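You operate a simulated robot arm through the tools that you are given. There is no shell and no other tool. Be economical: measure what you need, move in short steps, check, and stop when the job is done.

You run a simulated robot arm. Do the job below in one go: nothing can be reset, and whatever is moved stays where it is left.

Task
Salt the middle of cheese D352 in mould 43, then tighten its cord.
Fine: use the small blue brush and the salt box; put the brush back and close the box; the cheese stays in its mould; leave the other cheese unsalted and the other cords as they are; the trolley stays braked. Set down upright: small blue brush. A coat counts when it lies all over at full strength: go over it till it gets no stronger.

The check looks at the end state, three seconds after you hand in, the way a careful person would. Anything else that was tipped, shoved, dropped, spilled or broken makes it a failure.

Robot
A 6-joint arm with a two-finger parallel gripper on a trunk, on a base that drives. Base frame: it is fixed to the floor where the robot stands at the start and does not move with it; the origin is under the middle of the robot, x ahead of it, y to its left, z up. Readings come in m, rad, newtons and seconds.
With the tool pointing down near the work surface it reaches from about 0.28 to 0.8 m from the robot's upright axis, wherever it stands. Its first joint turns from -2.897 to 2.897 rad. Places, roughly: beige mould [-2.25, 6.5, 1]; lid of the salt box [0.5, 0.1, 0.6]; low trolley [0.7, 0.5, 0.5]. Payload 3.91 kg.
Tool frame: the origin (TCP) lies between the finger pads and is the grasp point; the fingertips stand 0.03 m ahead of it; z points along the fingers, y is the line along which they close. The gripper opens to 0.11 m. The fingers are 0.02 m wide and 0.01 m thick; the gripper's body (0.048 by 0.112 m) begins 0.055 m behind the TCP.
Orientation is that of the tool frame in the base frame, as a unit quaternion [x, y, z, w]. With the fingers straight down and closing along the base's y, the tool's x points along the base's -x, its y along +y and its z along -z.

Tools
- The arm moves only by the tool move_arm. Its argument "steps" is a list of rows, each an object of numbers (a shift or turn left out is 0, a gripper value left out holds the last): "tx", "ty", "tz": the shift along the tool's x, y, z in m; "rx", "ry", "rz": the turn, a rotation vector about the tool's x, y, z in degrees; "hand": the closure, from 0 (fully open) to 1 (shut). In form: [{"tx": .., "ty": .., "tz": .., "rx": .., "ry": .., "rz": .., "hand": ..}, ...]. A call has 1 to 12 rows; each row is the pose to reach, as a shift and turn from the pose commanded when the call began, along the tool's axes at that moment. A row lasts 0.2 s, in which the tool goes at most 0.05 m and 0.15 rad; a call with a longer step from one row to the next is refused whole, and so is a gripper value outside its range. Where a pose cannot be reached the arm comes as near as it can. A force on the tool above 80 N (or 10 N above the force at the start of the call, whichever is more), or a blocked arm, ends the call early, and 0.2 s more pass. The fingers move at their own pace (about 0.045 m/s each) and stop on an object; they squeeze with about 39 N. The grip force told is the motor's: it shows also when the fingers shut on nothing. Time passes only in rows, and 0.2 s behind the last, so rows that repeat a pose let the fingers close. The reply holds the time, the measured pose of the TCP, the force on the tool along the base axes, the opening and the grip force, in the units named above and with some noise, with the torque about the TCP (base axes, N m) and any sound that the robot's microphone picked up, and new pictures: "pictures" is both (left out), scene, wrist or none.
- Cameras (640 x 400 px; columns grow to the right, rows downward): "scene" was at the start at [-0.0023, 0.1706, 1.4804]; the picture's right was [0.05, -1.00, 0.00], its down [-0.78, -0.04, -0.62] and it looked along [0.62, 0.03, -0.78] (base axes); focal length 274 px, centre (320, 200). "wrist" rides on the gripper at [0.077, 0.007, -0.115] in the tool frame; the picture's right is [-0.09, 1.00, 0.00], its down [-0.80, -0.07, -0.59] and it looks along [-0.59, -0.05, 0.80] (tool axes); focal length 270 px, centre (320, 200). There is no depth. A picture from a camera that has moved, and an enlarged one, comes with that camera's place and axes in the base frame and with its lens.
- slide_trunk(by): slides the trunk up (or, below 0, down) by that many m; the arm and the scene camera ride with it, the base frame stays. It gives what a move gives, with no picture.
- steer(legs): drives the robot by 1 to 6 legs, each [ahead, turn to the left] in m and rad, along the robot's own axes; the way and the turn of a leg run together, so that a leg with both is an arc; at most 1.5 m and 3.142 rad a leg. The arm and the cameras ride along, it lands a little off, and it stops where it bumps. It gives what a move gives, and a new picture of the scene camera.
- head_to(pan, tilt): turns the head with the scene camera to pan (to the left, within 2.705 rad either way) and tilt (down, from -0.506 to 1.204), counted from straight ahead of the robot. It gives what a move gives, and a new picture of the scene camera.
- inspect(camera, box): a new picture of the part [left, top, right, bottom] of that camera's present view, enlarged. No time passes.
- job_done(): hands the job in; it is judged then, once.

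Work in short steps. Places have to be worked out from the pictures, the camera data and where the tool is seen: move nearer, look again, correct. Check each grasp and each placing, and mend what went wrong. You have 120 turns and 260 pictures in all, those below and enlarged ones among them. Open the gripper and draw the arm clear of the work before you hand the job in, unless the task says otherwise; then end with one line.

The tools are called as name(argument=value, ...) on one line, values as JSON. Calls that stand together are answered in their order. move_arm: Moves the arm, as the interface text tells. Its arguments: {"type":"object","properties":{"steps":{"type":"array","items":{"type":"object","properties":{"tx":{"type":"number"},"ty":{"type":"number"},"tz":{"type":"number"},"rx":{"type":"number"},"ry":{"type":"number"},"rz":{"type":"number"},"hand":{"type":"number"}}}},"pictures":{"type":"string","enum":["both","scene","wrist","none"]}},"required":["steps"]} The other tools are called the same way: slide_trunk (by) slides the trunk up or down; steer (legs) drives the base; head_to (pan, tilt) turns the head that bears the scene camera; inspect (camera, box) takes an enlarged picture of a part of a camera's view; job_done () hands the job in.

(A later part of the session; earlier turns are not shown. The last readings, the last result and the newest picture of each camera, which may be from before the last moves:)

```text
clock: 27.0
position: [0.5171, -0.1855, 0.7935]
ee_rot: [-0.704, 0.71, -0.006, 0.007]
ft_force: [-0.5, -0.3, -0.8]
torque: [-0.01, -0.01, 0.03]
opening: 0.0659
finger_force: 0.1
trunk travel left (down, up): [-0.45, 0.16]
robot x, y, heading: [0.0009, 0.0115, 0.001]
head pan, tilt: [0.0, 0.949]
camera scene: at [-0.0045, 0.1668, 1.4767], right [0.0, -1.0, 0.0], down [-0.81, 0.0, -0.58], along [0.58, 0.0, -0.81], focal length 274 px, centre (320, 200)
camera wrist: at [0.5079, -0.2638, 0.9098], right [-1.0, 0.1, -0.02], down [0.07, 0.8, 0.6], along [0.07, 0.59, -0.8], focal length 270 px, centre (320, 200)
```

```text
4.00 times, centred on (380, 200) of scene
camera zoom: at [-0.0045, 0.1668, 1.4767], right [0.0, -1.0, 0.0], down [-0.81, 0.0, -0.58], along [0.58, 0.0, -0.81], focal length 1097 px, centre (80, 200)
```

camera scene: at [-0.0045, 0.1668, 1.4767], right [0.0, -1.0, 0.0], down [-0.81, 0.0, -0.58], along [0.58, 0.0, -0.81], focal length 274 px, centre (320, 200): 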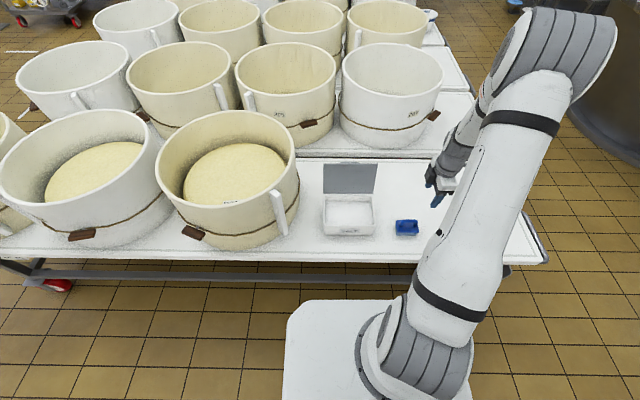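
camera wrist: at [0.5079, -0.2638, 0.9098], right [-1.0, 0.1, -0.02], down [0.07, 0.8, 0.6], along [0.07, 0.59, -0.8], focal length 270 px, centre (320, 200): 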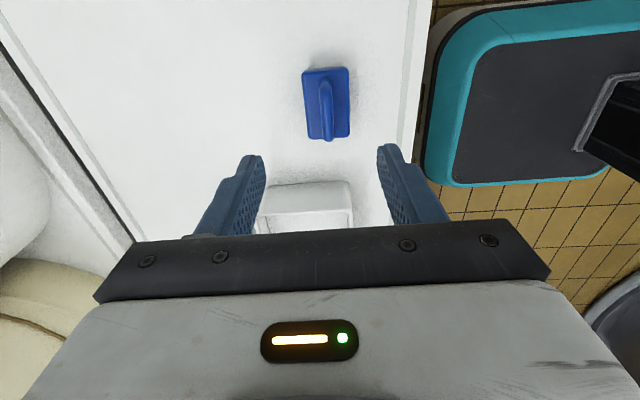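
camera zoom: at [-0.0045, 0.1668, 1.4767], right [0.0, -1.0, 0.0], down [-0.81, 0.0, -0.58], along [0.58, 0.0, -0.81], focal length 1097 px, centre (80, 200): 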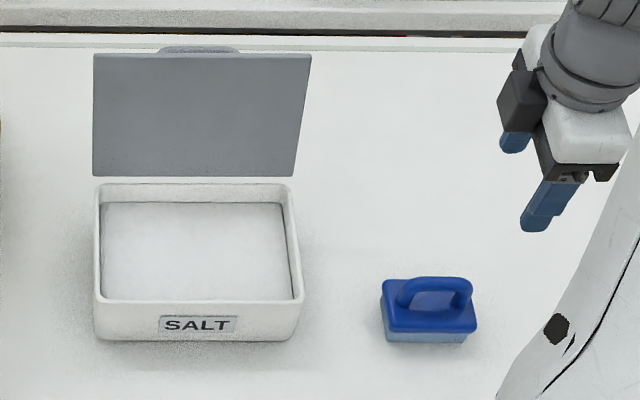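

Bar runs along y, bar top perhaps z≈0.60. I go down to just above it and look again.

move_arm(steps=[{"tx": -0.022, "ty": 0.0, "tz": 0.05, "rz": 0}, {"tx": -0.022, "tz": 0.1}, {"tx": -0.022, "tz": 0.14}, {"tx": -0.022, "tz": 0.15}, {"tx": -0.022, "tz": 0.15}], pictures="both")

inspect(camera="scene", box=[350, 170, 470, 260])

```text
refused: row 1 steps farther than a row can; nothing moved
```

```text
4.44 times, centred on (410, 215) of scene
camera zoom: at [-0.0045, 0.1668, 1.4767], right [0.0, -1.0, 0.0], down [-0.81, 0.0, -0.58], along [0.58, 0.0, -0.81], focal length 1219 px, centre (-80, 133)
```

zoom: 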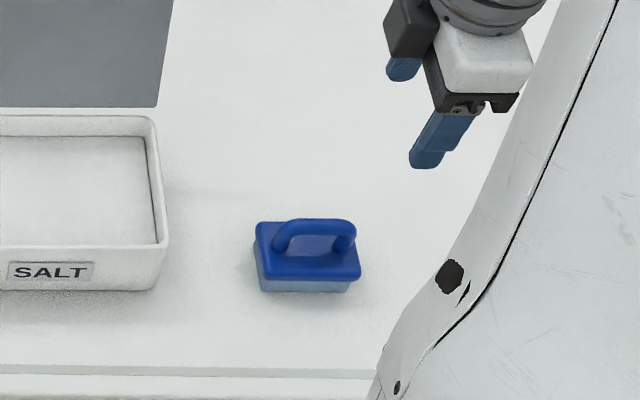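

The first step was too long; I repeat with smaller steps.

move_arm(steps=[{"tx": -0.012, "tz": 0.04}, {"tx": -0.022, "tz": 0.08}, {"tx": -0.022, "tz": 0.12}, {"tx": -0.022, "tz": 0.15}, {"tx": -0.022, "tz": 0.15}], pictures="wrist")

inspect(camera="scene", box=[350, 170, 470, 260])

```text
clock: 28.2
position: [0.5219, -0.1663, 0.6439]
ee_rot: [-0.704, 0.71, -0.006, 0.007]
ft_force: [0.9, 0.3, 0.7]
torque: [0.0, 0.01, -0.02]
opening: 0.066
finger_force: 0.0
trunk travel left (down, up): [-0.45, 0.16]
robot x, y, heading: [0.0008, 0.0183, 0.001]
head pan, tilt: [0.0, 0.949]
camera wrist: at [0.5107, -0.2443, 0.7592], right [-1.0, 0.1, -0.02], down [0.07, 0.8, 0.6], along [0.07, 0.59, -0.8], focal length 270 px, centre (320, 200)
```

wrist: 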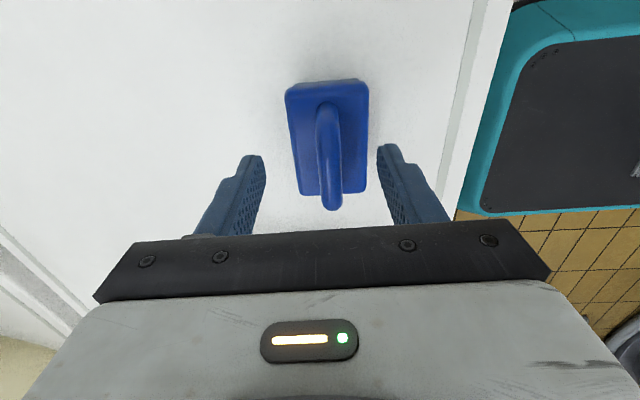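

```text
4.44 times, centred on (410, 215) of scene
camera zoom: at [-0.0047, 0.1667, 1.4766], right [0.0, -1.0, 0.0], down [-0.81, 0.0, -0.58], along [0.58, 0.0, -0.81], focal length 1219 px, centre (-80, 133)
```

zoom: 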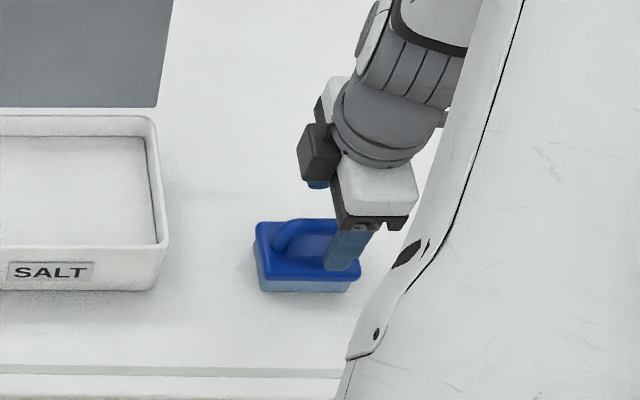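

Triangulated bar at (0.516, -0.162, ~0.597). Adjust 6 mm and descend to TCP z≈0.607, then close.

move_arm(steps=[{"tx": -0.004, "ty": 0.006, "tz": 0.015}, {"tx": -0.004, "ty": 0.006, "tz": 0.03}, {"tx": -0.004, "ty": 0.006, "tz": 0.037}, {"tx": -0.004, "ty": 0.006, "tz": 0.037}], pictures="wrist")

inspect(camera="scene", box=[370, 190, 450, 250])

```text
clock: 29.2
position: [0.517, -0.1639, 0.6082]
ee_rot: [-0.704, 0.71, -0.006, 0.008]
ft_force: [-1.3, 0.5, -0.2]
torque: [-0.03, -0.03, 0.0]
opening: 0.0661
finger_force: 0.1
trunk travel left (down, up): [-0.45, 0.16]
robot x, y, heading: [0.0022, 0.0176, -0.003]
head pan, tilt: [0.0, 0.949]
camera wrist: at [0.5059, -0.2402, 0.7229], right [-1.0, 0.1, -0.02], down [0.07, 0.8, 0.6], along [0.07, 0.59, -0.8], focal length 270 px, centre (320, 200)
```

wrist: 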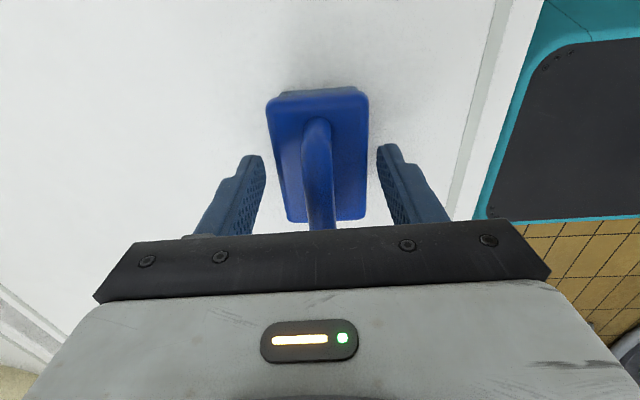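

```text
6.67 times, centred on (410, 220) of scene
camera zoom: at [-0.0047, 0.1668, 1.4766], right [0.0, -1.0, 0.0], down [-0.81, 0.0, -0.58], along [0.58, 0.0, -0.81], focal length 1829 px, centre (-280, 67)
```

zoom: 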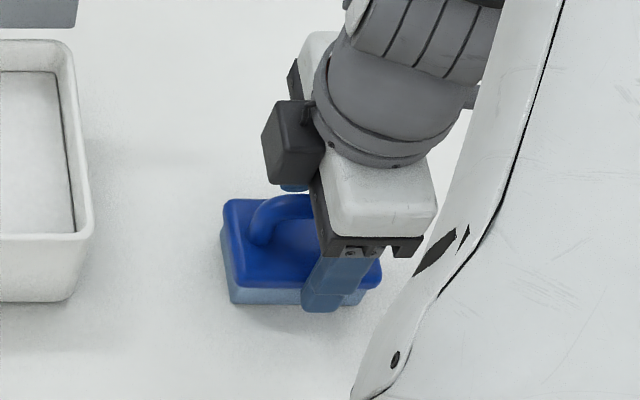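

Scene view suggests the fingers sit ~1 cm toward -y of the bar's middle. I shift +8 mm in y, lower 5 mm and close.

move_arm(steps=[{"tx": -0.008}, {"tx": -0.008, "tz": 0.004}, {"tx": -0.008, "tz": 0.004, "hand": 0.8}, {"tx": -0.008, "tz": 0.004, "hand": 1}, {"tx": -0.008, "tz": 0.004, "hand": 1}, {"tx": -0.008, "tz": 0.004, "hand": 1}, {"tx": -0.008, "tz": 0.004, "hand": 1}], pictures="wrist")

inspect(camera="scene", box=[370, 190, 450, 250])

```text
clock: 30.8
position: [0.5159, -0.156, 0.6033]
ee_rot: [-0.705, 0.71, -0.006, 0.008]
ft_force: [0.0, 0.5, 0.2]
torque: [0.04, -0.02, -0.01]
opening: 0.0533
finger_force: 38.9
trunk travel left (down, up): [-0.45, 0.16]
robot x, y, heading: [0.0037, 0.0185, -0.003]
head pan, tilt: [0.0, 0.949]
camera wrist: at [0.5054, -0.2325, 0.7187], right [-1.0, 0.1, -0.02], down [0.07, 0.8, 0.6], along [0.07, 0.59, -0.8], focal length 270 px, centre (320, 200)
```

wrist: 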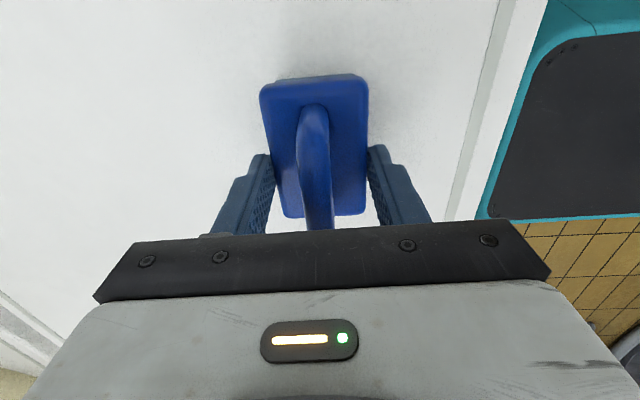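

```text
6.67 times, centred on (410, 220) of scene
camera zoom: at [-0.0047, 0.1668, 1.4766], right [0.0, -1.0, 0.0], down [-0.81, 0.0, -0.58], along [0.58, 0.0, -0.81], focal length 1829 px, centre (-280, 67)
```

zoom: 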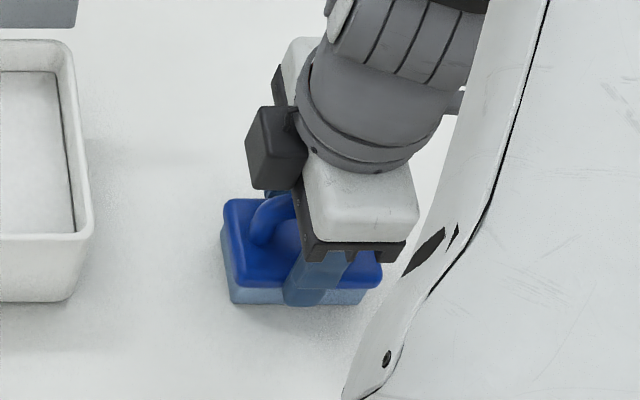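

The fingers clamped the block sides (53 mm), not the handle. I open, rise 2 cm and close on the bar.

move_arm(steps=[{"hand": 0.4}, {"hand": 0.4}, {"tz": -0.01, "hand": 0.4}, {"tz": -0.02, "hand": 0.4}, {"tz": -0.02, "hand": 1}, {"tz": -0.02, "hand": 1}, {"tz": -0.02, "hand": 1}, {"tz": -0.02, "hand": 1}, {"tz": -0.02, "hand": 1}], pictures="wrist")

inspect(camera="scene", box=[370, 190, 450, 250])

```text
clock: 32.8
position: [0.5149, -0.1561, 0.6243]
ee_rot: [-0.704, 0.71, -0.006, 0.007]
ft_force: [0.2, -0.5, 0.4]
torque: [-0.01, -0.01, -0.02]
opening: 0.0134
finger_force: 38.8
trunk travel left (down, up): [-0.45, 0.16]
robot x, y, heading: [-0.0019, 0.0177, 0.002]
head pan, tilt: [0.0, 0.949]
camera wrist: at [0.5047, -0.2328, 0.7392], right [-1.0, 0.1, -0.02], down [0.07, 0.8, 0.6], along [0.07, 0.59, -0.8], focal length 270 px, centre (320, 200)
```

wrist: 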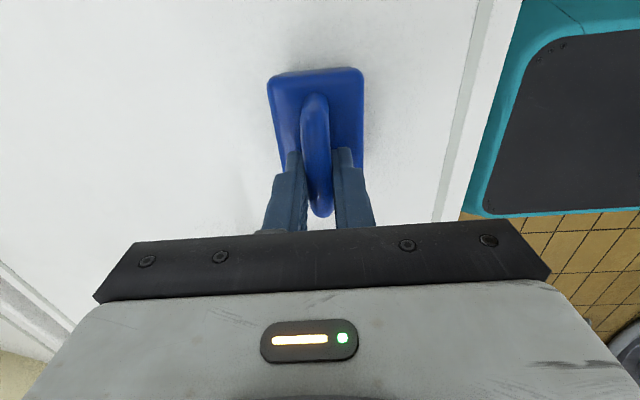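

```text
6.67 times, centred on (410, 220) of scene
camera zoom: at [-0.0048, 0.1668, 1.4766], right [0.0, -1.0, 0.0], down [-0.81, 0.0, -0.58], along [0.58, 0.0, -0.81], focal length 1829 px, centre (-280, 67)
```

zoom: 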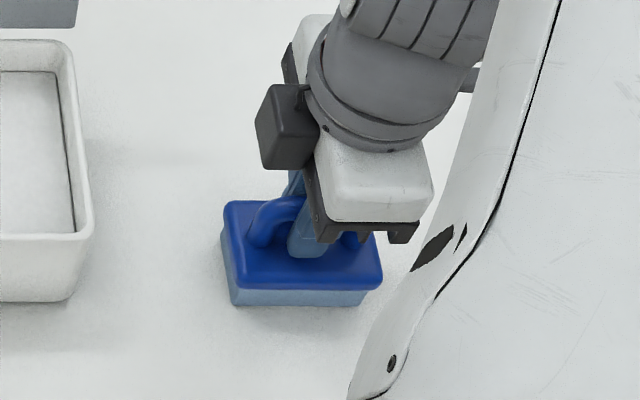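

Handle gripped (13.4 mm); the rest pose is TCP (0.515, -0.156, 0.624), needed for putting it back. Now lift.

move_arm(steps=[{"tz": -0.03}, {"tz": -0.07}, {"tz": -0.11}, {"tz": -0.15}, {"tz": -0.18}, {"tz": -0.18}], pictures="both")

inspect(camera="scene", box=[310, 150, 450, 250])

```text
clock: 34.2
position: [0.5104, -0.1546, 0.8054]
ee_rot: [-0.704, 0.71, -0.005, 0.007]
ft_force: [-0.2, -1.1, -0.2]
torque: [0.0, -0.04, -0.01]
opening: 0.0
finger_force: 37.7
trunk travel left (down, up): [-0.45, 0.16]
robot x, y, heading: [0.0035, 0.0165, -0.002]
head pan, tilt: [0.0, 0.949]
camera scene: at [-0.0049, 0.1669, 1.4766], right [0.0, -1.0, 0.0], down [-0.81, 0.0, -0.58], along [0.58, 0.0, -0.81], focal length 274 px, centre (320, 200)
camera wrist: at [0.5007, -0.2329, 0.9201], right [-1.0, 0.1, -0.02], down [0.07, 0.8, 0.6], along [0.07, 0.59, -0.8], focal length 270 px, centre (320, 200)
```

scene: 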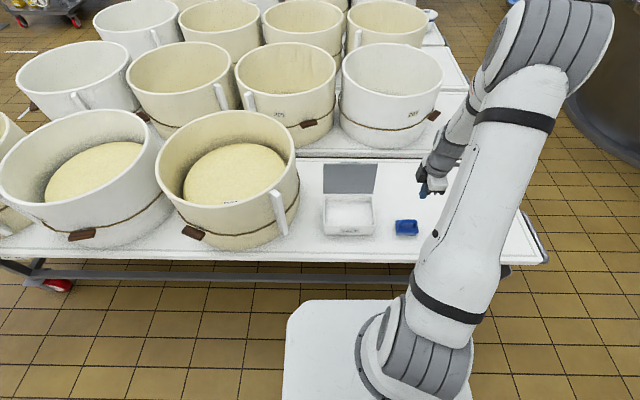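
wrist: 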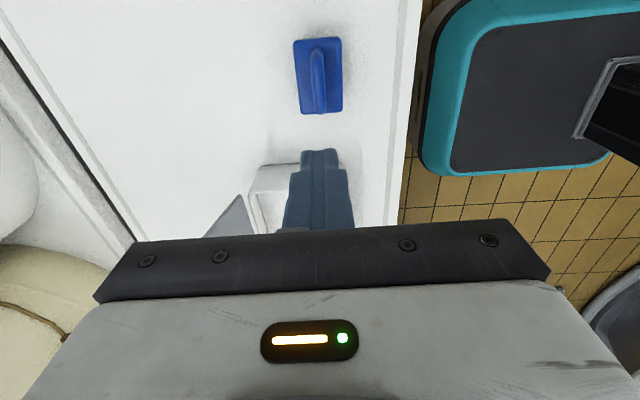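

```text
4.00 times, centred on (380, 200) of scene
camera zoom: at [-0.0049, 0.1669, 1.4766], right [0.0, -1.0, 0.0], down [-0.81, 0.0, -0.58], along [0.58, 0.0, -0.81], focal length 1097 px, centre (80, 200)
```

zoom: 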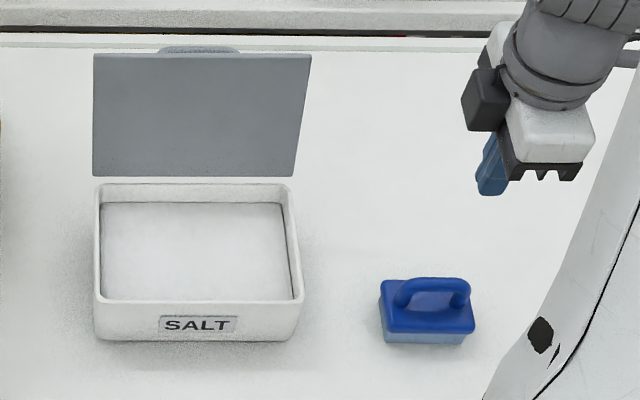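

The bar slipped out from the fingertips; it needs ~1 cm more depth. Back down with open fingers to TCP z≈0.613 and close.

move_arm(steps=[{"hand": 0.4, "tz": 0.0}, {"tz": 0.04, "hand": 0.4}, {"tz": 0.08}, {"tz": 0.12}, {"tz": 0.16}, {"tz": 0.18}, {"tz": 0.193}, {"tz": 0.193, "hand": 1}, {"tz": 0.193, "hand": 1}, {"tz": 0.193, "hand": 1}, {"tz": 0.193, "hand": 1}, {"tz": 0.193, "hand": 1}], pictures="wrist")

inspect(camera="scene", box=[370, 190, 450, 250])

```text
clock: 36.8
position: [0.5141, -0.156, 0.6121]
ee_rot: [-0.704, 0.71, -0.005, 0.007]
ft_force: [0.7, -0.2, 0.2]
torque: [-0.02, 0.0, 0.01]
opening: 0.0533
finger_force: 39.2
trunk travel left (down, up): [-0.45, 0.16]
robot x, y, heading: [0.0001, 0.0191, -0.0]
head pan, tilt: [0.0, 0.949]
camera wrist: at [0.5042, -0.2332, 0.7262], right [-1.0, 0.1, -0.02], down [0.07, 0.8, 0.6], along [0.07, 0.59, -0.8], focal length 270 px, centre (320, 200)
```

wrist: 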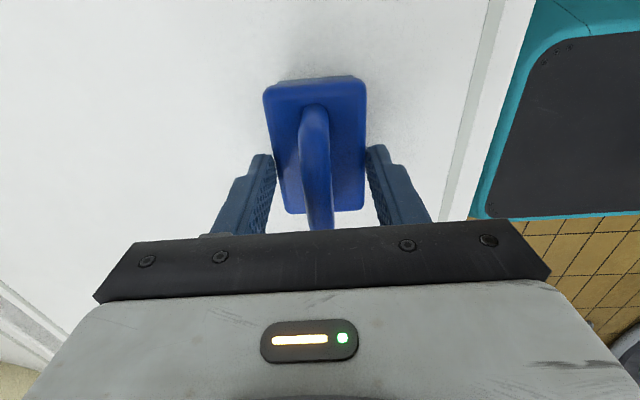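

```text
6.67 times, centred on (410, 220) of scene
camera zoom: at [-0.0047, 0.1668, 1.4766], right [0.0, -1.0, 0.0], down [-0.81, 0.0, -0.58], along [0.58, 0.0, -0.81], focal length 1829 px, centre (-280, 67)
```

zoom: 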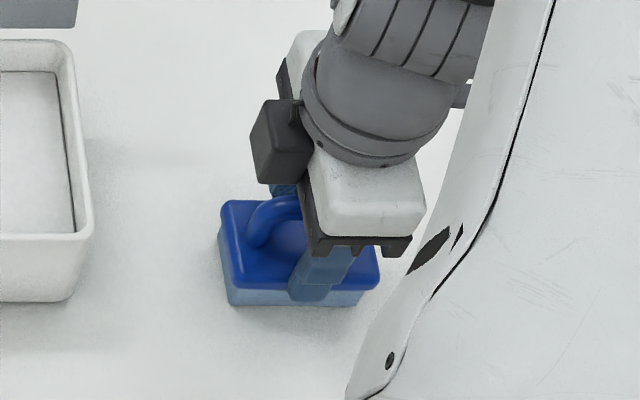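

Block again; its top lies between z 0.582 and 0.594. I try TCP z=0.619 and lift slowly.

move_arm(steps=[{"hand": 0.4}, {"hand": 0.4}, {"tz": -0.007, "hand": 0.4}, {"tz": -0.007, "hand": 0.4}, {"tz": -0.007, "hand": 1}, {"tz": -0.007, "hand": 1}, {"tz": -0.007, "hand": 1}, {"tz": -0.007, "hand": 1}, {"tz": -0.007, "hand": 1}], pictures="wrist")

```text
clock: 38.8
position: [0.5151, -0.1561, 0.6183]
ee_rot: [-0.704, 0.71, -0.005, 0.008]
ft_force: [2.2, -1.0, 6.2]
torque: [-0.04, 0.01, 0.02]
opening: 0.0128
finger_force: 39.3
trunk travel left (down, up): [-0.45, 0.16]
robot x, y, heading: [0.0012, 0.0172, -0.002]
head pan, tilt: [0.0, 0.949]
camera wrist: at [0.5051, -0.233, 0.7337], right [-1.0, 0.1, -0.02], down [0.07, 0.8, 0.6], along [0.07, 0.59, -0.8], focal length 270 px, centre (320, 200)
```

wrist: 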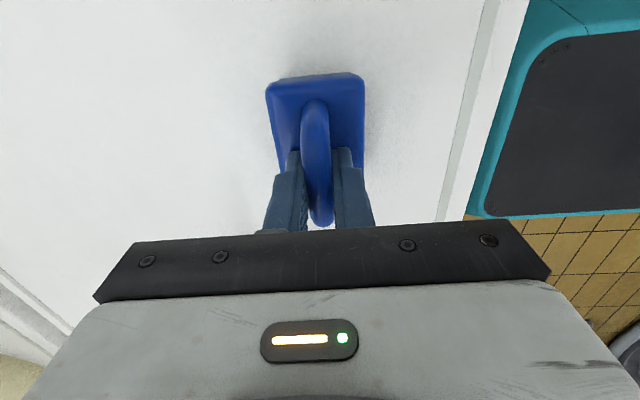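

Tips now touch the block top (6 N up), deepest possible. I lift slowly by 2 cm and check.

move_arm(steps=[{"tz": -0.003}, {"tz": -0.006}, {"tz": -0.009}, {"tz": -0.013}, {"tz": -0.017}, {"tz": -0.021}, {"tz": -0.025}, {"tz": -0.03}], pictures="wrist")

inspect(camera="scene", box=[370, 190, 450, 250])

```text
clock: 40.6
position: [0.5154, -0.1558, 0.6481]
ee_rot: [-0.704, 0.71, -0.006, 0.007]
ft_force: [0.0, 0.1, -0.3]
torque: [-0.01, 0.0, 0.0]
opening: 0.0128
finger_force: 38.7
trunk travel left (down, up): [-0.45, 0.16]
robot x, y, heading: [0.0011, 0.0164, -0.003]
head pan, tilt: [0.0, 0.949]
camera wrist: at [0.504, -0.2331, 0.7633], right [-1.0, 0.1, -0.02], down [0.07, 0.8, 0.6], along [0.07, 0.59, -0.8], focal length 270 px, centre (320, 200)
```

wrist: 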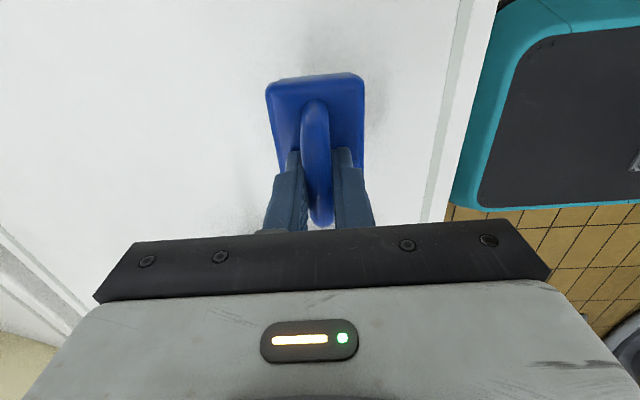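

```text
6.67 times, centred on (410, 220) of scene
camera zoom: at [-0.0047, 0.1668, 1.4766], right [0.0, -1.0, 0.0], down [-0.81, 0.0, -0.58], along [0.58, 0.0, -0.81], focal length 1829 px, centre (-280, 67)
```

zoom: 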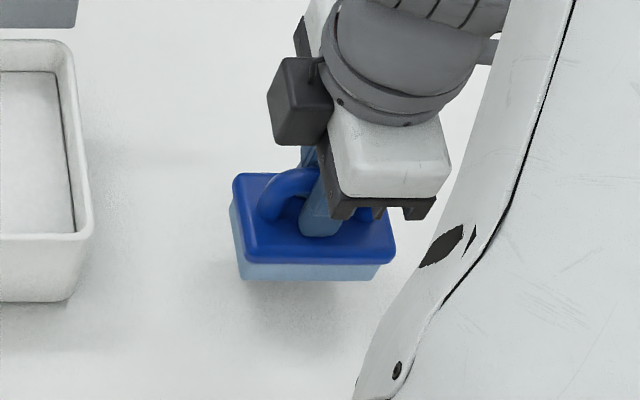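

The brush hangs level and firm. I raise it and carry it over the salt box centre ≈(0.563, 0.057).

move_arm(steps=[{"tz": -0.03}, {"tz": -0.07}, {"tz": -0.11}, {"tz": -0.14, "tx": -0.02}, {"tz": -0.15, "tx": -0.06, "ty": -0.01}, {"tz": -0.15, "tx": -0.1, "ty": -0.02}, {"tz": -0.15, "tx": -0.14, "ty": -0.03}, {"tz": -0.15, "tx": -0.18, "ty": -0.04}, {"tz": -0.15, "tx": -0.213, "ty": -0.05}, {"tz": -0.12, "tx": -0.213, "ty": -0.05}, {"tz": -0.12, "tx": -0.213, "ty": -0.05}], pictures="both")

inspect(camera="scene", box=[290, 120, 420, 240])

```text
clock: 43.0
position: [0.5646, 0.056, 0.7699]
ee_rot: [-0.704, 0.71, -0.006, 0.007]
ft_force: [-0.2, 0.1, -0.9]
torque: [0.0, 0.0, 0.01]
opening: 0.013
finger_force: 39.3
trunk travel left (down, up): [-0.45, 0.16]
robot x, y, heading: [-0.0011, 0.0152, 0.003]
head pan, tilt: [0.0, 0.949]
camera scene: at [-0.0044, 0.1667, 1.4766], right [0.0, -1.0, 0.0], down [-0.81, 0.0, -0.58], along [0.58, 0.0, -0.81], focal length 274 px, centre (320, 200)
camera wrist: at [0.5548, -0.0211, 0.8845], right [-1.0, 0.1, -0.02], down [0.07, 0.8, 0.6], along [0.07, 0.59, -0.8], focal length 270 px, centre (320, 200)
```

scene: 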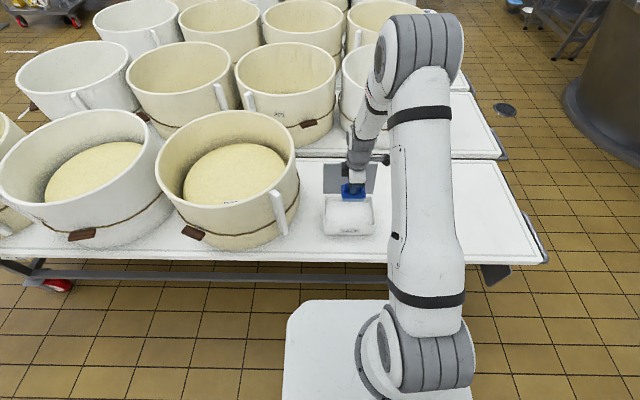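
wrist: 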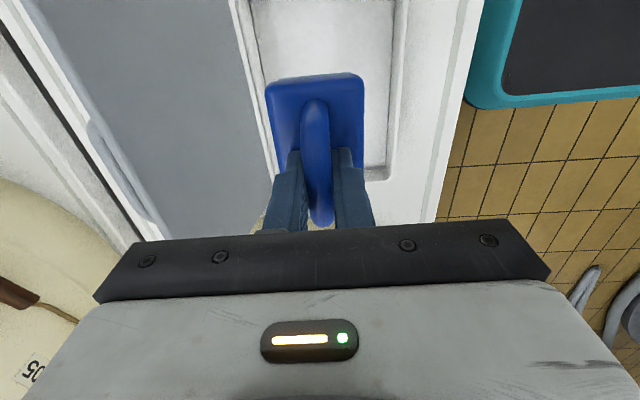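

```text
3.33 times, centred on (355, 180) of scene
camera zoom: at [-0.0044, 0.1667, 1.4766], right [0.0, -1.0, 0.0], down [-0.81, 0.0, -0.58], along [0.58, 0.0, -0.81], focal length 914 px, centre (203, 267)
```

zoom: 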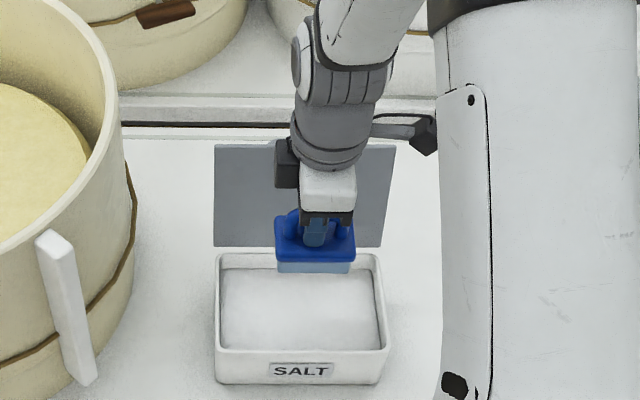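

The brush is well inside the box outline. I descend to TCP z≈0.69, then look at force.

move_arm(steps=[{"tx": -0.006, "ty": 0.005, "tz": 0.03}, {"tx": -0.006, "ty": 0.005, "tz": 0.06}, {"tx": -0.006, "ty": 0.005, "tz": 0.075}, {"tx": -0.006, "ty": 0.005, "tz": 0.085}], pictures="none")

inspect(camera="scene", box=[300, 150, 400, 240])

```text
clock: 44.0
position: [0.5597, 0.0631, 0.6843]
ee_rot: [-0.704, 0.71, -0.006, 0.006]
ft_force: [-0.8, 0.4, -1.0]
torque: [0.0, 0.01, -0.01]
opening: 0.0127
finger_force: 39.2
trunk travel left (down, up): [-0.45, 0.16]
robot x, y, heading: [0.0014, 0.0154, 0.002]
head pan, tilt: [0.0, 0.949]
```

```text
4.44 times, centred on (350, 195) of scene
camera zoom: at [-0.0046, 0.1669, 1.4766], right [0.0, -1.0, 0.0], down [-0.81, 0.0, -0.58], along [0.58, 0.0, -0.81], focal length 1219 px, centre (187, 222)
```

zoom: 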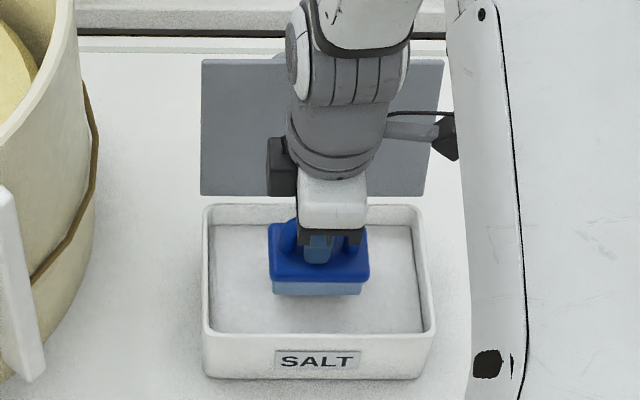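

Clear of the walls. I go down in small steps until contact with the salt.

move_arm(steps=[{"tz": 0.006}, {"tz": 0.012}, {"tz": 0.018}, {"tz": 0.018}], pictures="none")

inspect(camera="scene", box=[300, 150, 400, 240])

```text
clock: 45.0
position: [0.561, 0.0641, 0.6685]
ee_rot: [-0.704, 0.71, -0.008, 0.008]
ft_force: [2.2, 0.6, 19.5]
torque: [-0.24, 0.37, 0.0]
opening: 0.013
finger_force: 39.3
trunk travel left (down, up): [-0.45, 0.16]
robot x, y, heading: [0.0013, 0.0116, -0.001]
head pan, tilt: [0.0, 0.949]
```

```text
4.44 times, centred on (350, 195) of scene
camera zoom: at [-0.0063, 0.1668, 1.4769], right [0.0, -1.0, 0.0], down [-0.81, 0.0, -0.58], along [0.58, 0.0, -0.81], focal length 1219 px, centre (187, 222)
```

zoom: 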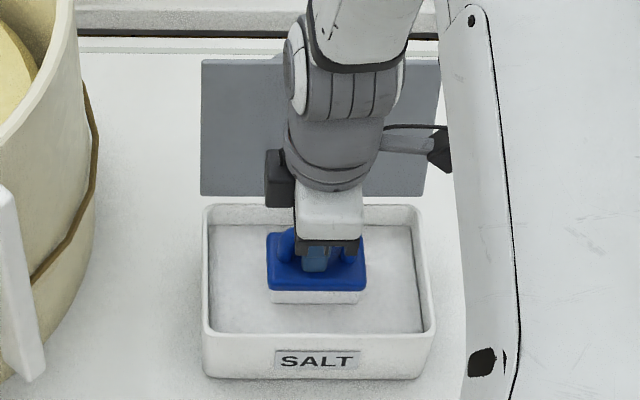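

Bristles turned white: the brush is salted. I lift and draw the arm in high for driving.

move_arm(steps=[{"tz": -0.02}, {"tz": -0.05}, {"tz": -0.09}, {"tz": -0.13}, {"tz": -0.17}, {"tz": -0.21, "ty": 0.02}, {"tz": -0.25, "ty": 0.04}, {"tz": -0.28, "ty": 0.07}, {"tz": -0.31, "ty": 0.1}, {"tz": -0.31, "ty": 0.13}, {"tz": -0.31, "ty": 0.15}], pictures="both")

inspect(camera="scene", box=[0, 80, 320, 280])

```text
clock: 47.4
position: [0.4062, 0.0629, 0.9744]
ee_rot: [-0.704, 0.711, -0.005, 0.006]
ft_force: [-0.4, 0.6, -0.1]
torque: [-0.05, 0.03, -0.01]
opening: 0.0125
finger_force: 39.3
trunk travel left (down, up): [-0.45, 0.16]
robot x, y, heading: [0.0048, 0.0176, -0.001]
head pan, tilt: [0.0, 0.949]
camera scene: at [-0.0051, 0.1669, 1.4766], right [0.0, -1.0, 0.0], down [-0.81, 0.0, -0.58], along [0.58, 0.0, -0.81], focal length 274 px, centre (320, 200)
camera wrist: at [0.3958, -0.0145, 1.0894], right [-1.0, 0.1, -0.02], down [0.07, 0.8, 0.6], along [0.07, 0.59, -0.8], focal length 270 px, centre (320, 200)
```

scene: 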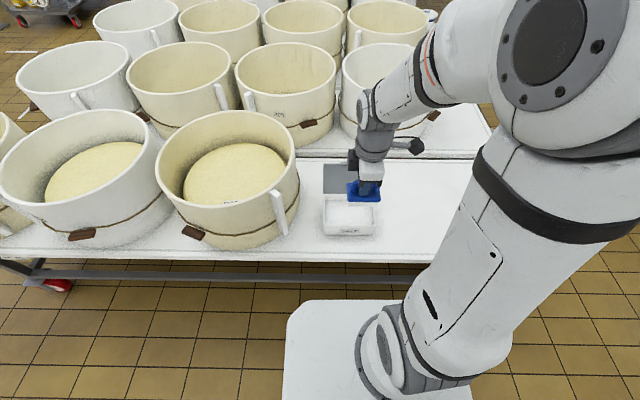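
wrist: 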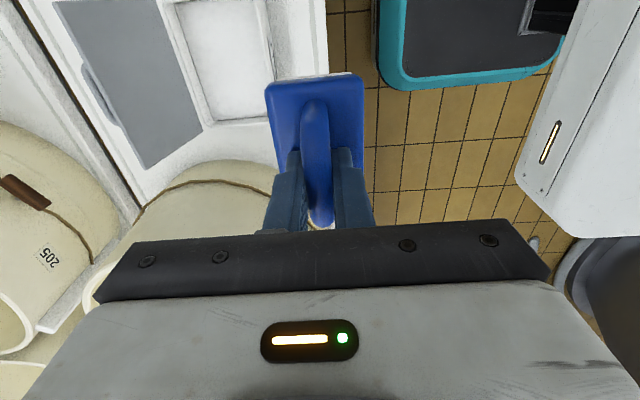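

```text
2.00 times, centred on (160, 180) of scene
camera zoom: at [-0.0051, 0.1669, 1.4766], right [0.0, -1.0, 0.0], down [-0.81, 0.0, -0.58], along [0.58, 0.0, -0.81], focal length 549 px, centre (640, 240)
```

zoom: 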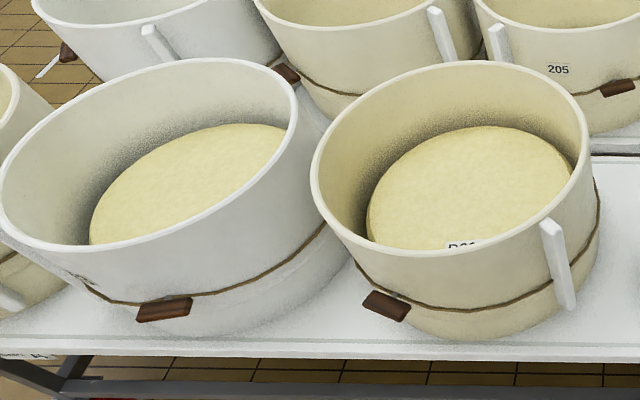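

I drive: back 0.2, left 90°, ahead 0.9, then check.

steer(legs=[[-0.2, 0], [0, 1.571], [0.92, 0]])

```text
clock: 57.3
position: [-0.2479, 1.3374, 0.974]
ee_rot: [1.0, -0.008, -0.001, -0.009]
ft_force: [0.1, -0.3, -1.4]
torque: [-0.01, 0.01, -0.05]
opening: 0.0126
finger_force: 39.5
trunk travel left (down, up): [-0.45, 0.16]
robot x, y, heading: [-0.2053, 0.9317, 1.558]
head pan, tilt: [0.0, 0.949]
camera scene: at [-0.3576, 0.9311, 1.4766], right [1.0, -0.01, 0.0], down [-0.01, -0.81, -0.58], along [0.01, 0.58, -0.81], focal length 274 px, centre (320, 200)
```

scene: 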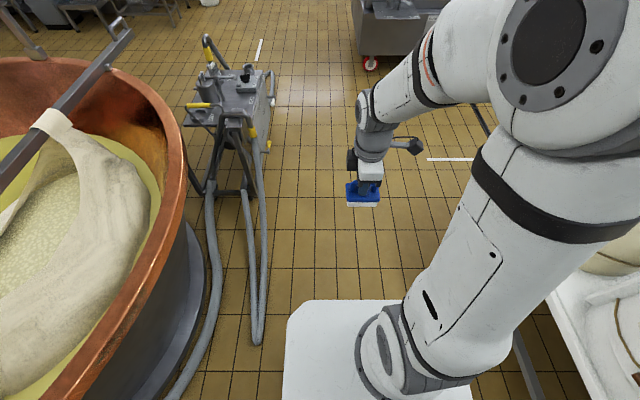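

Clear. Turn right to face the trolley, then ahead 0.2.

steer(legs=[[0, -1.558], [0.2, 0]])

inspect(camera="scene", box=[180, 60, 500, 260])

```text
clock: 62.6
position: [0.4016, 0.9996, 0.9733]
ee_rot: [0.718, -0.696, 0.005, -0.006]
ft_force: [0.5, 0.2, -1.4]
torque: [0.04, 0.02, 0.04]
opening: 0.0127
finger_force: 39.1
trunk travel left (down, up): [-0.45, 0.16]
robot x, y, heading: [-0.005, 0.952, 0.03]
head pan, tilt: [0.0, 0.949]
camera scene: at [-0.011, 1.1005, 1.4767], right [0.02, -1.0, 0.0], down [-0.81, -0.02, -0.58], along [0.58, 0.01, -0.81], focal length 274 px, centre (320, 200)
```

scene: 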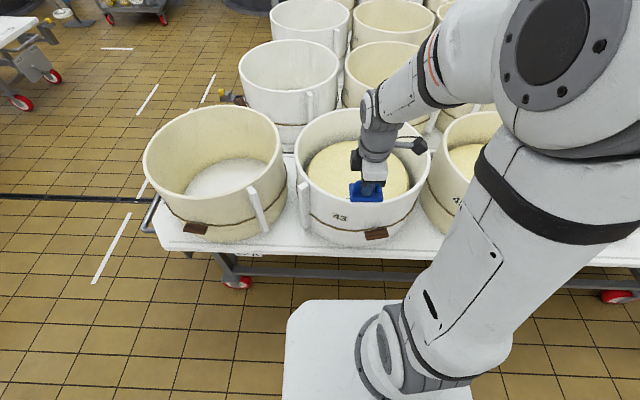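

```text
2.00 times, centred on (340, 160) of scene
camera zoom: at [-0.011, 1.1005, 1.4767], right [0.02, -1.0, 0.0], down [-0.81, -0.02, -0.58], along [0.58, 0.01, -0.81], focal length 549 px, centre (280, 280)
```

zoom: 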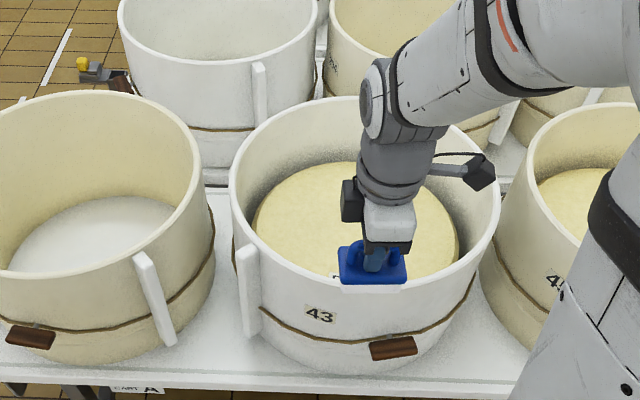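

Mould 43 is the white one in front of the robot. Estimated cheese centre (0.70, 0.96, ~0.64), rim ~0.77. I move the brush high over it to look.

move_arm(steps=[{"ty": -0.04, "tx": 0.006}, {"ty": -0.08, "tx": 0.012}, {"ty": -0.12, "tx": 0.018}, {"ty": -0.16, "tx": 0.024}, {"ty": -0.2, "tx": 0.03}, {"ty": -0.24, "tx": 0.036}, {"ty": -0.27, "tx": 0.042}, {"ty": -0.298, "tx": 0.048}, {"ty": -0.298, "tx": 0.048}], pictures="both")

inspect(camera="scene", box=[260, 80, 460, 260])

```text
clock: 64.6
position: [0.6987, 0.9612, 0.9787]
ee_rot: [0.718, -0.696, 0.005, -0.006]
ft_force: [0.2, 0.1, -1.4]
torque: [-0.02, 0.0, 0.0]
opening: 0.013
finger_force: 38.8
trunk travel left (down, up): [-0.45, 0.16]
robot x, y, heading: [-0.004, 0.951, 0.027]
head pan, tilt: [0.0, 0.949]
camera scene: at [-0.0128, 1.1004, 1.4766], right [0.02, -1.0, 0.0], down [-0.81, -0.02, -0.58], along [0.58, 0.01, -0.81], focal length 274 px, centre (320, 200)
camera wrist: at [0.6924, 0.8836, 1.0946], right [-1.0, 0.06, -0.02], down [0.03, 0.8, 0.6], along [0.05, 0.6, -0.8], focal length 270 px, centre (320, 200)
```

scene: 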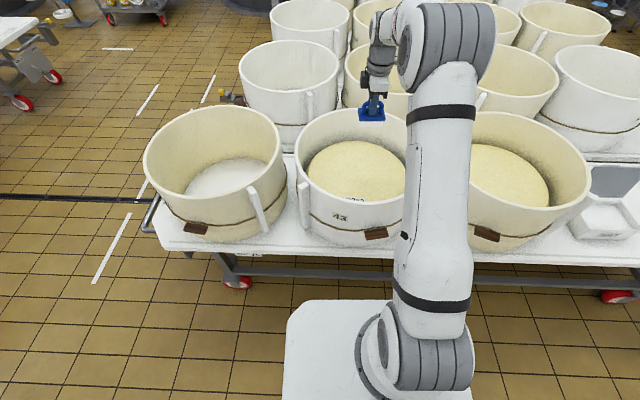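
wrist: 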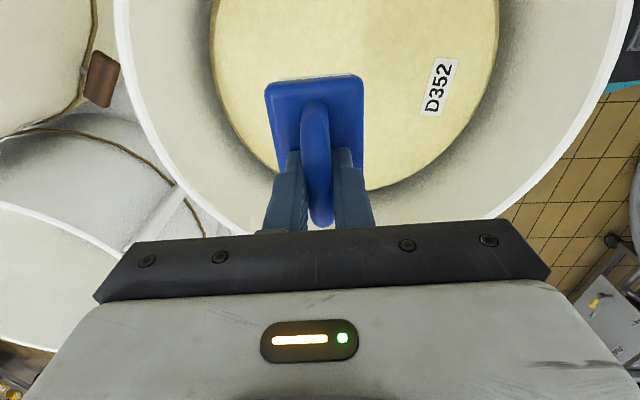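

```text
2.22 times, centred on (360, 170) of scene
camera zoom: at [-0.0128, 1.1004, 1.4766], right [0.02, -1.0, 0.0], down [-0.81, -0.02, -0.58], along [0.58, 0.01, -0.81], focal length 610 px, centre (231, 267)
```

zoom: 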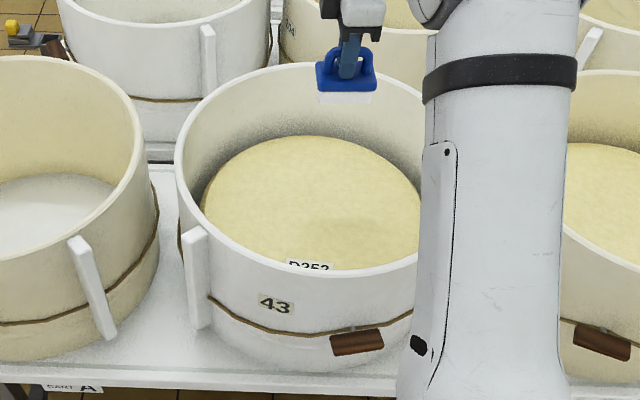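

Label reads D352: right cheese. From both cameras its centre is ≈(0.66, 0.975, 0.69), radius ≈0.185. I go above the centre and descend partway.

move_arm(steps=[{"ty": 0.02, "tx": -0.007, "tz": 0.02}, {"ty": 0.039, "tx": -0.014, "tz": 0.06}, {"ty": 0.039, "tx": -0.014, "tz": 0.1}, {"ty": 0.039, "tx": -0.014, "tz": 0.14}, {"ty": 0.039, "tx": -0.014, "tz": 0.17}, {"ty": 0.039, "tx": -0.014, "tz": 0.17}], pictures="both")

inspect(camera="scene", box=[260, 80, 460, 260])

```text
clock: 66.0
position: [0.664, 0.9736, 0.8083]
ee_rot: [0.719, -0.695, 0.005, -0.007]
ft_force: [0.7, -0.7, -1.7]
torque: [-0.01, -0.01, 0.01]
opening: 0.0126
finger_force: 38.9
trunk travel left (down, up): [-0.45, 0.16]
robot x, y, heading: [-0.0052, 0.9492, 0.022]
head pan, tilt: [0.0, 0.949]
camera scene: at [-0.0128, 1.1005, 1.4766], right [0.02, -1.0, 0.0], down [-0.81, -0.02, -0.58], along [0.58, 0.01, -0.81], focal length 274 px, centre (320, 200)
camera wrist: at [0.6564, 0.8967, 0.9237], right [-1.0, 0.06, -0.02], down [0.03, 0.8, 0.6], along [0.05, 0.6, -0.8], focal length 270 px, centre (320, 200)
```

scene: 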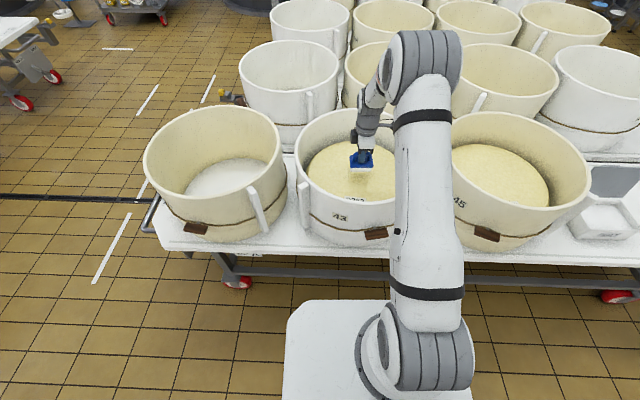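
wrist: 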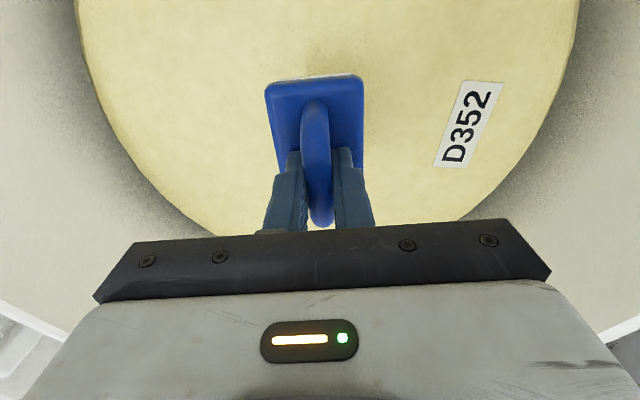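

```text
2.22 times, centred on (360, 170) of scene
camera zoom: at [-0.0128, 1.1005, 1.4766], right [0.02, -1.0, 0.0], down [-0.81, -0.02, -0.58], along [0.58, 0.01, -0.81], focal length 610 px, centre (231, 267)
```

zoom: 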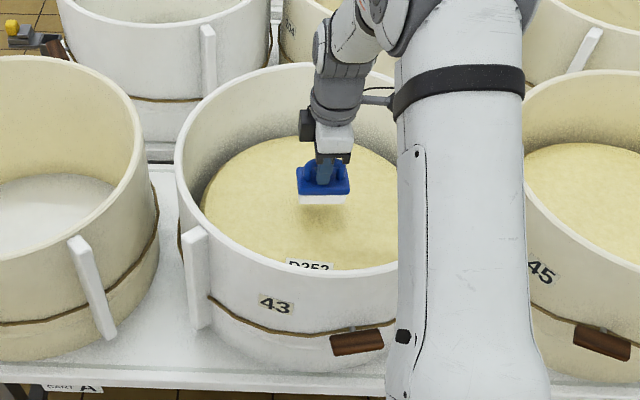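

Now lower gently to find contact.

move_arm(steps=[{"tz": 0.01}, {"tz": 0.02}, {"tz": 0.03}, {"tz": 0.035}, {"tz": 0.04}], pictures="none")

inspect(camera="scene", box=[300, 120, 420, 220])

```text
clock: 67.2
position: [0.664, 0.9745, 0.7691]
ee_rot: [0.718, -0.696, 0.006, -0.006]
ft_force: [-0.7, 0.0, 0.0]
torque: [-0.03, 0.01, -0.02]
opening: 0.0129
finger_force: 39.1
trunk travel left (down, up): [-0.45, 0.16]
robot x, y, heading: [-0.0074, 0.9513, 0.022]
head pan, tilt: [0.0, 0.949]
```

```text
4.00 times, centred on (360, 170) of scene
camera zoom: at [-0.013, 1.1005, 1.4766], right [0.02, -1.0, 0.0], down [-0.81, -0.02, -0.58], along [0.58, 0.01, -0.81], focal length 1097 px, centre (160, 320)
```

zoom: 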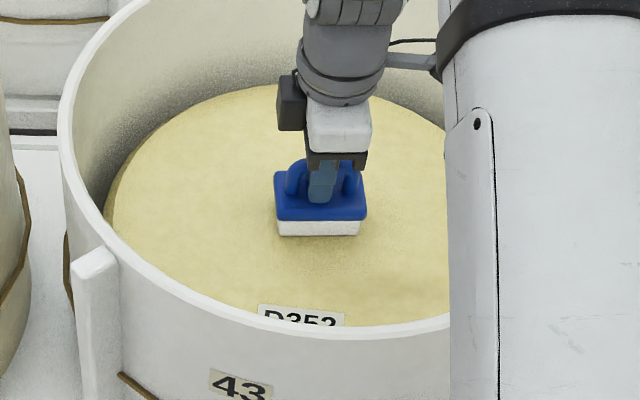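

Not yet touching; continue in 4 mm steps.

move_arm(steps=[{"tz": 0.004}, {"tz": 0.008}, {"tz": 0.012}, {"tz": 0.016}, {"tz": 0.016}], pictures="none")

inspect(camera="scene", box=[300, 120, 420, 220])

```text
clock: 68.2
position: [0.6689, 0.975, 0.7673]
ee_rot: [0.719, -0.695, 0.013, -0.015]
ft_force: [-6.4, -0.2, 37.7]
torque: [-0.1, 1.33, 0.0]
opening: 0.013
finger_force: 39.2
trunk travel left (down, up): [-0.45, 0.16]
robot x, y, heading: [-0.0066, 0.9473, 0.027]
head pan, tilt: [0.0, 0.949]
stopped in row 4: the force on the tool passed its limit at 84 N (the readings are from after the stop); the commanded pose is now the measured one
```

```text
4.00 times, centred on (360, 170) of scene
camera zoom: at [-0.0184, 1.1003, 1.4764], right [0.02, -1.0, 0.0], down [-0.81, -0.02, -0.59], along [0.58, 0.01, -0.81], focal length 1097 px, centre (160, 320)
```

zoom: 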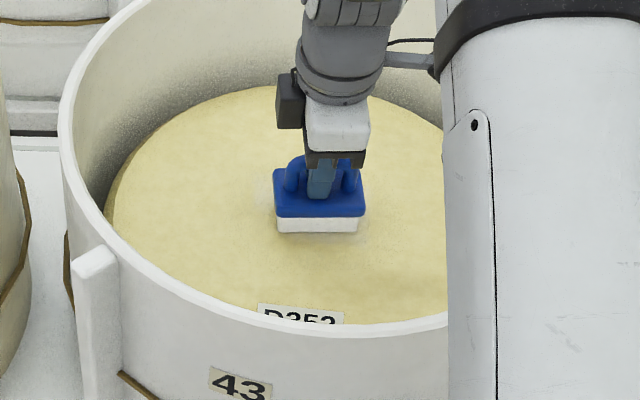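

Contact at TCP z≈0.767. I ease up 2 mm and brush back and forth along x.

move_arm(steps=[{"tz": -0.002}, {"tz": -0.002, "ty": -0.03}, {"tz": -0.002, "ty": -0.06}, {"tz": -0.002, "ty": -0.03}, {"tz": -0.002, "ty": 0.0}, {"tz": -0.002, "ty": 0.03}, {"tz": -0.002, "ty": 0.06}, {"tz": -0.002, "ty": 0.03}, {"tz": -0.002, "ty": 0.0}], pictures="wrist")

inspect(camera="scene", box=[300, 120, 420, 220])

```text
clock: 70.2
position: [0.6652, 0.9755, 0.7671]
ee_rot: [0.718, -0.696, 0.013, -0.014]
ft_force: [-17.5, -0.5, 47.9]
torque: [0.0, 1.15, -0.07]
opening: 0.0131
finger_force: 39.0
trunk travel left (down, up): [-0.45, 0.16]
robot x, y, heading: [-0.0078, 0.9508, 0.025]
head pan, tilt: [0.0, 0.949]
camera wrist: at [0.6548, 0.8967, 0.8831], right [-1.0, 0.06, -0.04], down [0.02, 0.8, 0.6], along [0.06, 0.6, -0.8], focal length 270 px, centre (320, 200)
```

wrist: 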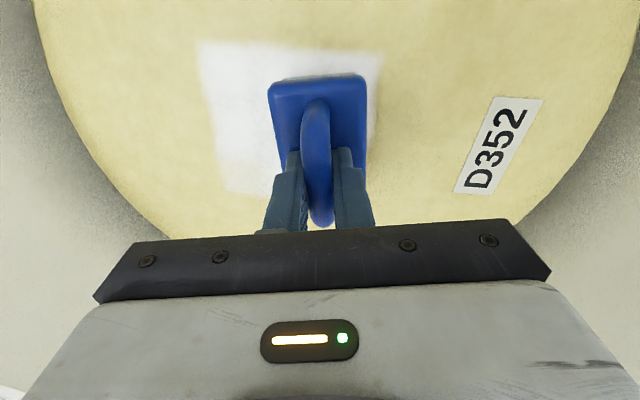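

```text
4.00 times, centred on (360, 170) of scene
camera zoom: at [-0.0207, 1.1003, 1.4767], right [0.02, -1.0, 0.0], down [-0.81, -0.02, -0.59], along [0.59, 0.01, -0.81], focal length 1097 px, centre (160, 320)
```

zoom: 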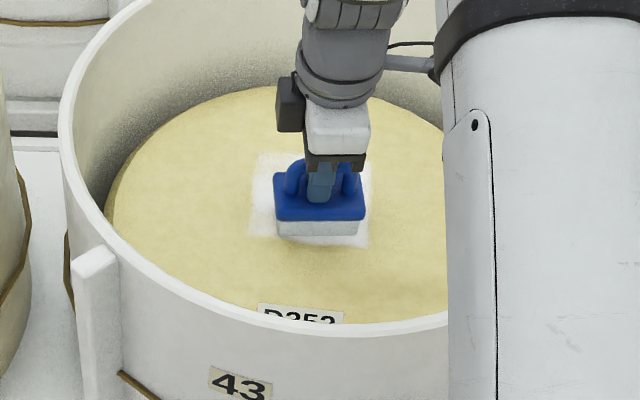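

A white coat is laid, though friction shortened the stroke. I lift to view the coat and the bristles.

move_arm(steps=[{"tz": -0.02}, {"tz": -0.05}, {"tz": -0.09}, {"tz": -0.13}, {"tz": -0.17, "ty": 0.03}, {"tz": -0.2, "ty": 0.07}, {"tz": -0.2, "ty": 0.11}, {"tz": -0.2, "ty": 0.15}, {"tz": -0.2, "ty": 0.19}, {"tz": -0.2, "ty": 0.22}], pictures="wrist")

inspect(camera="scene", box=[280, 100, 440, 260])

```text
clock: 72.4
position: [0.4413, 0.9678, 0.9571]
ee_rot: [0.719, -0.695, 0.012, -0.012]
ft_force: [0.4, -1.0, -1.5]
torque: [0.0, 0.01, 0.01]
opening: 0.0129
finger_force: 39.1
trunk travel left (down, up): [-0.45, 0.16]
robot x, y, heading: [-0.0039, 0.9517, 0.022]
head pan, tilt: [0.0, 0.949]
camera wrist: at [0.4328, 0.89, 1.0723], right [-1.0, 0.06, -0.03], down [0.02, 0.8, 0.6], along [0.06, 0.6, -0.8], focal length 270 px, centre (320, 200)
```

wrist: 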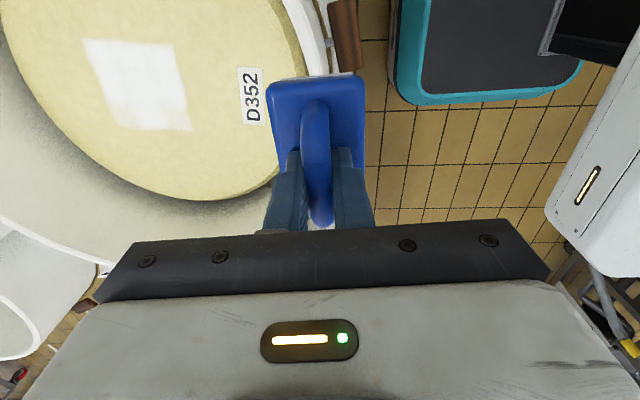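

```text
2.50 times, centred on (360, 180) of scene
camera zoom: at [-0.0135, 1.1004, 1.4766], right [0.02, -1.0, 0.0], down [-0.81, -0.02, -0.58], along [0.58, 0.01, -0.81], focal length 686 px, centre (220, 250)
```

zoom: 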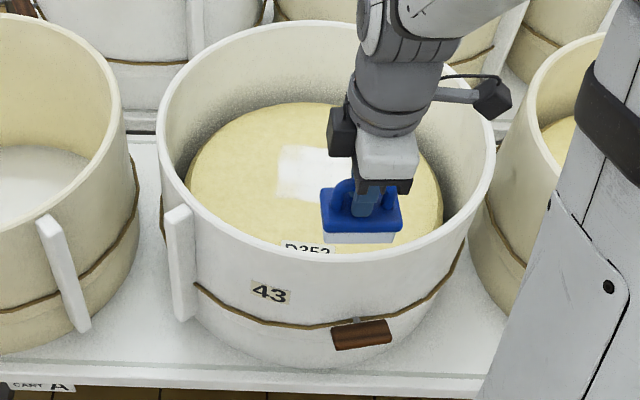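

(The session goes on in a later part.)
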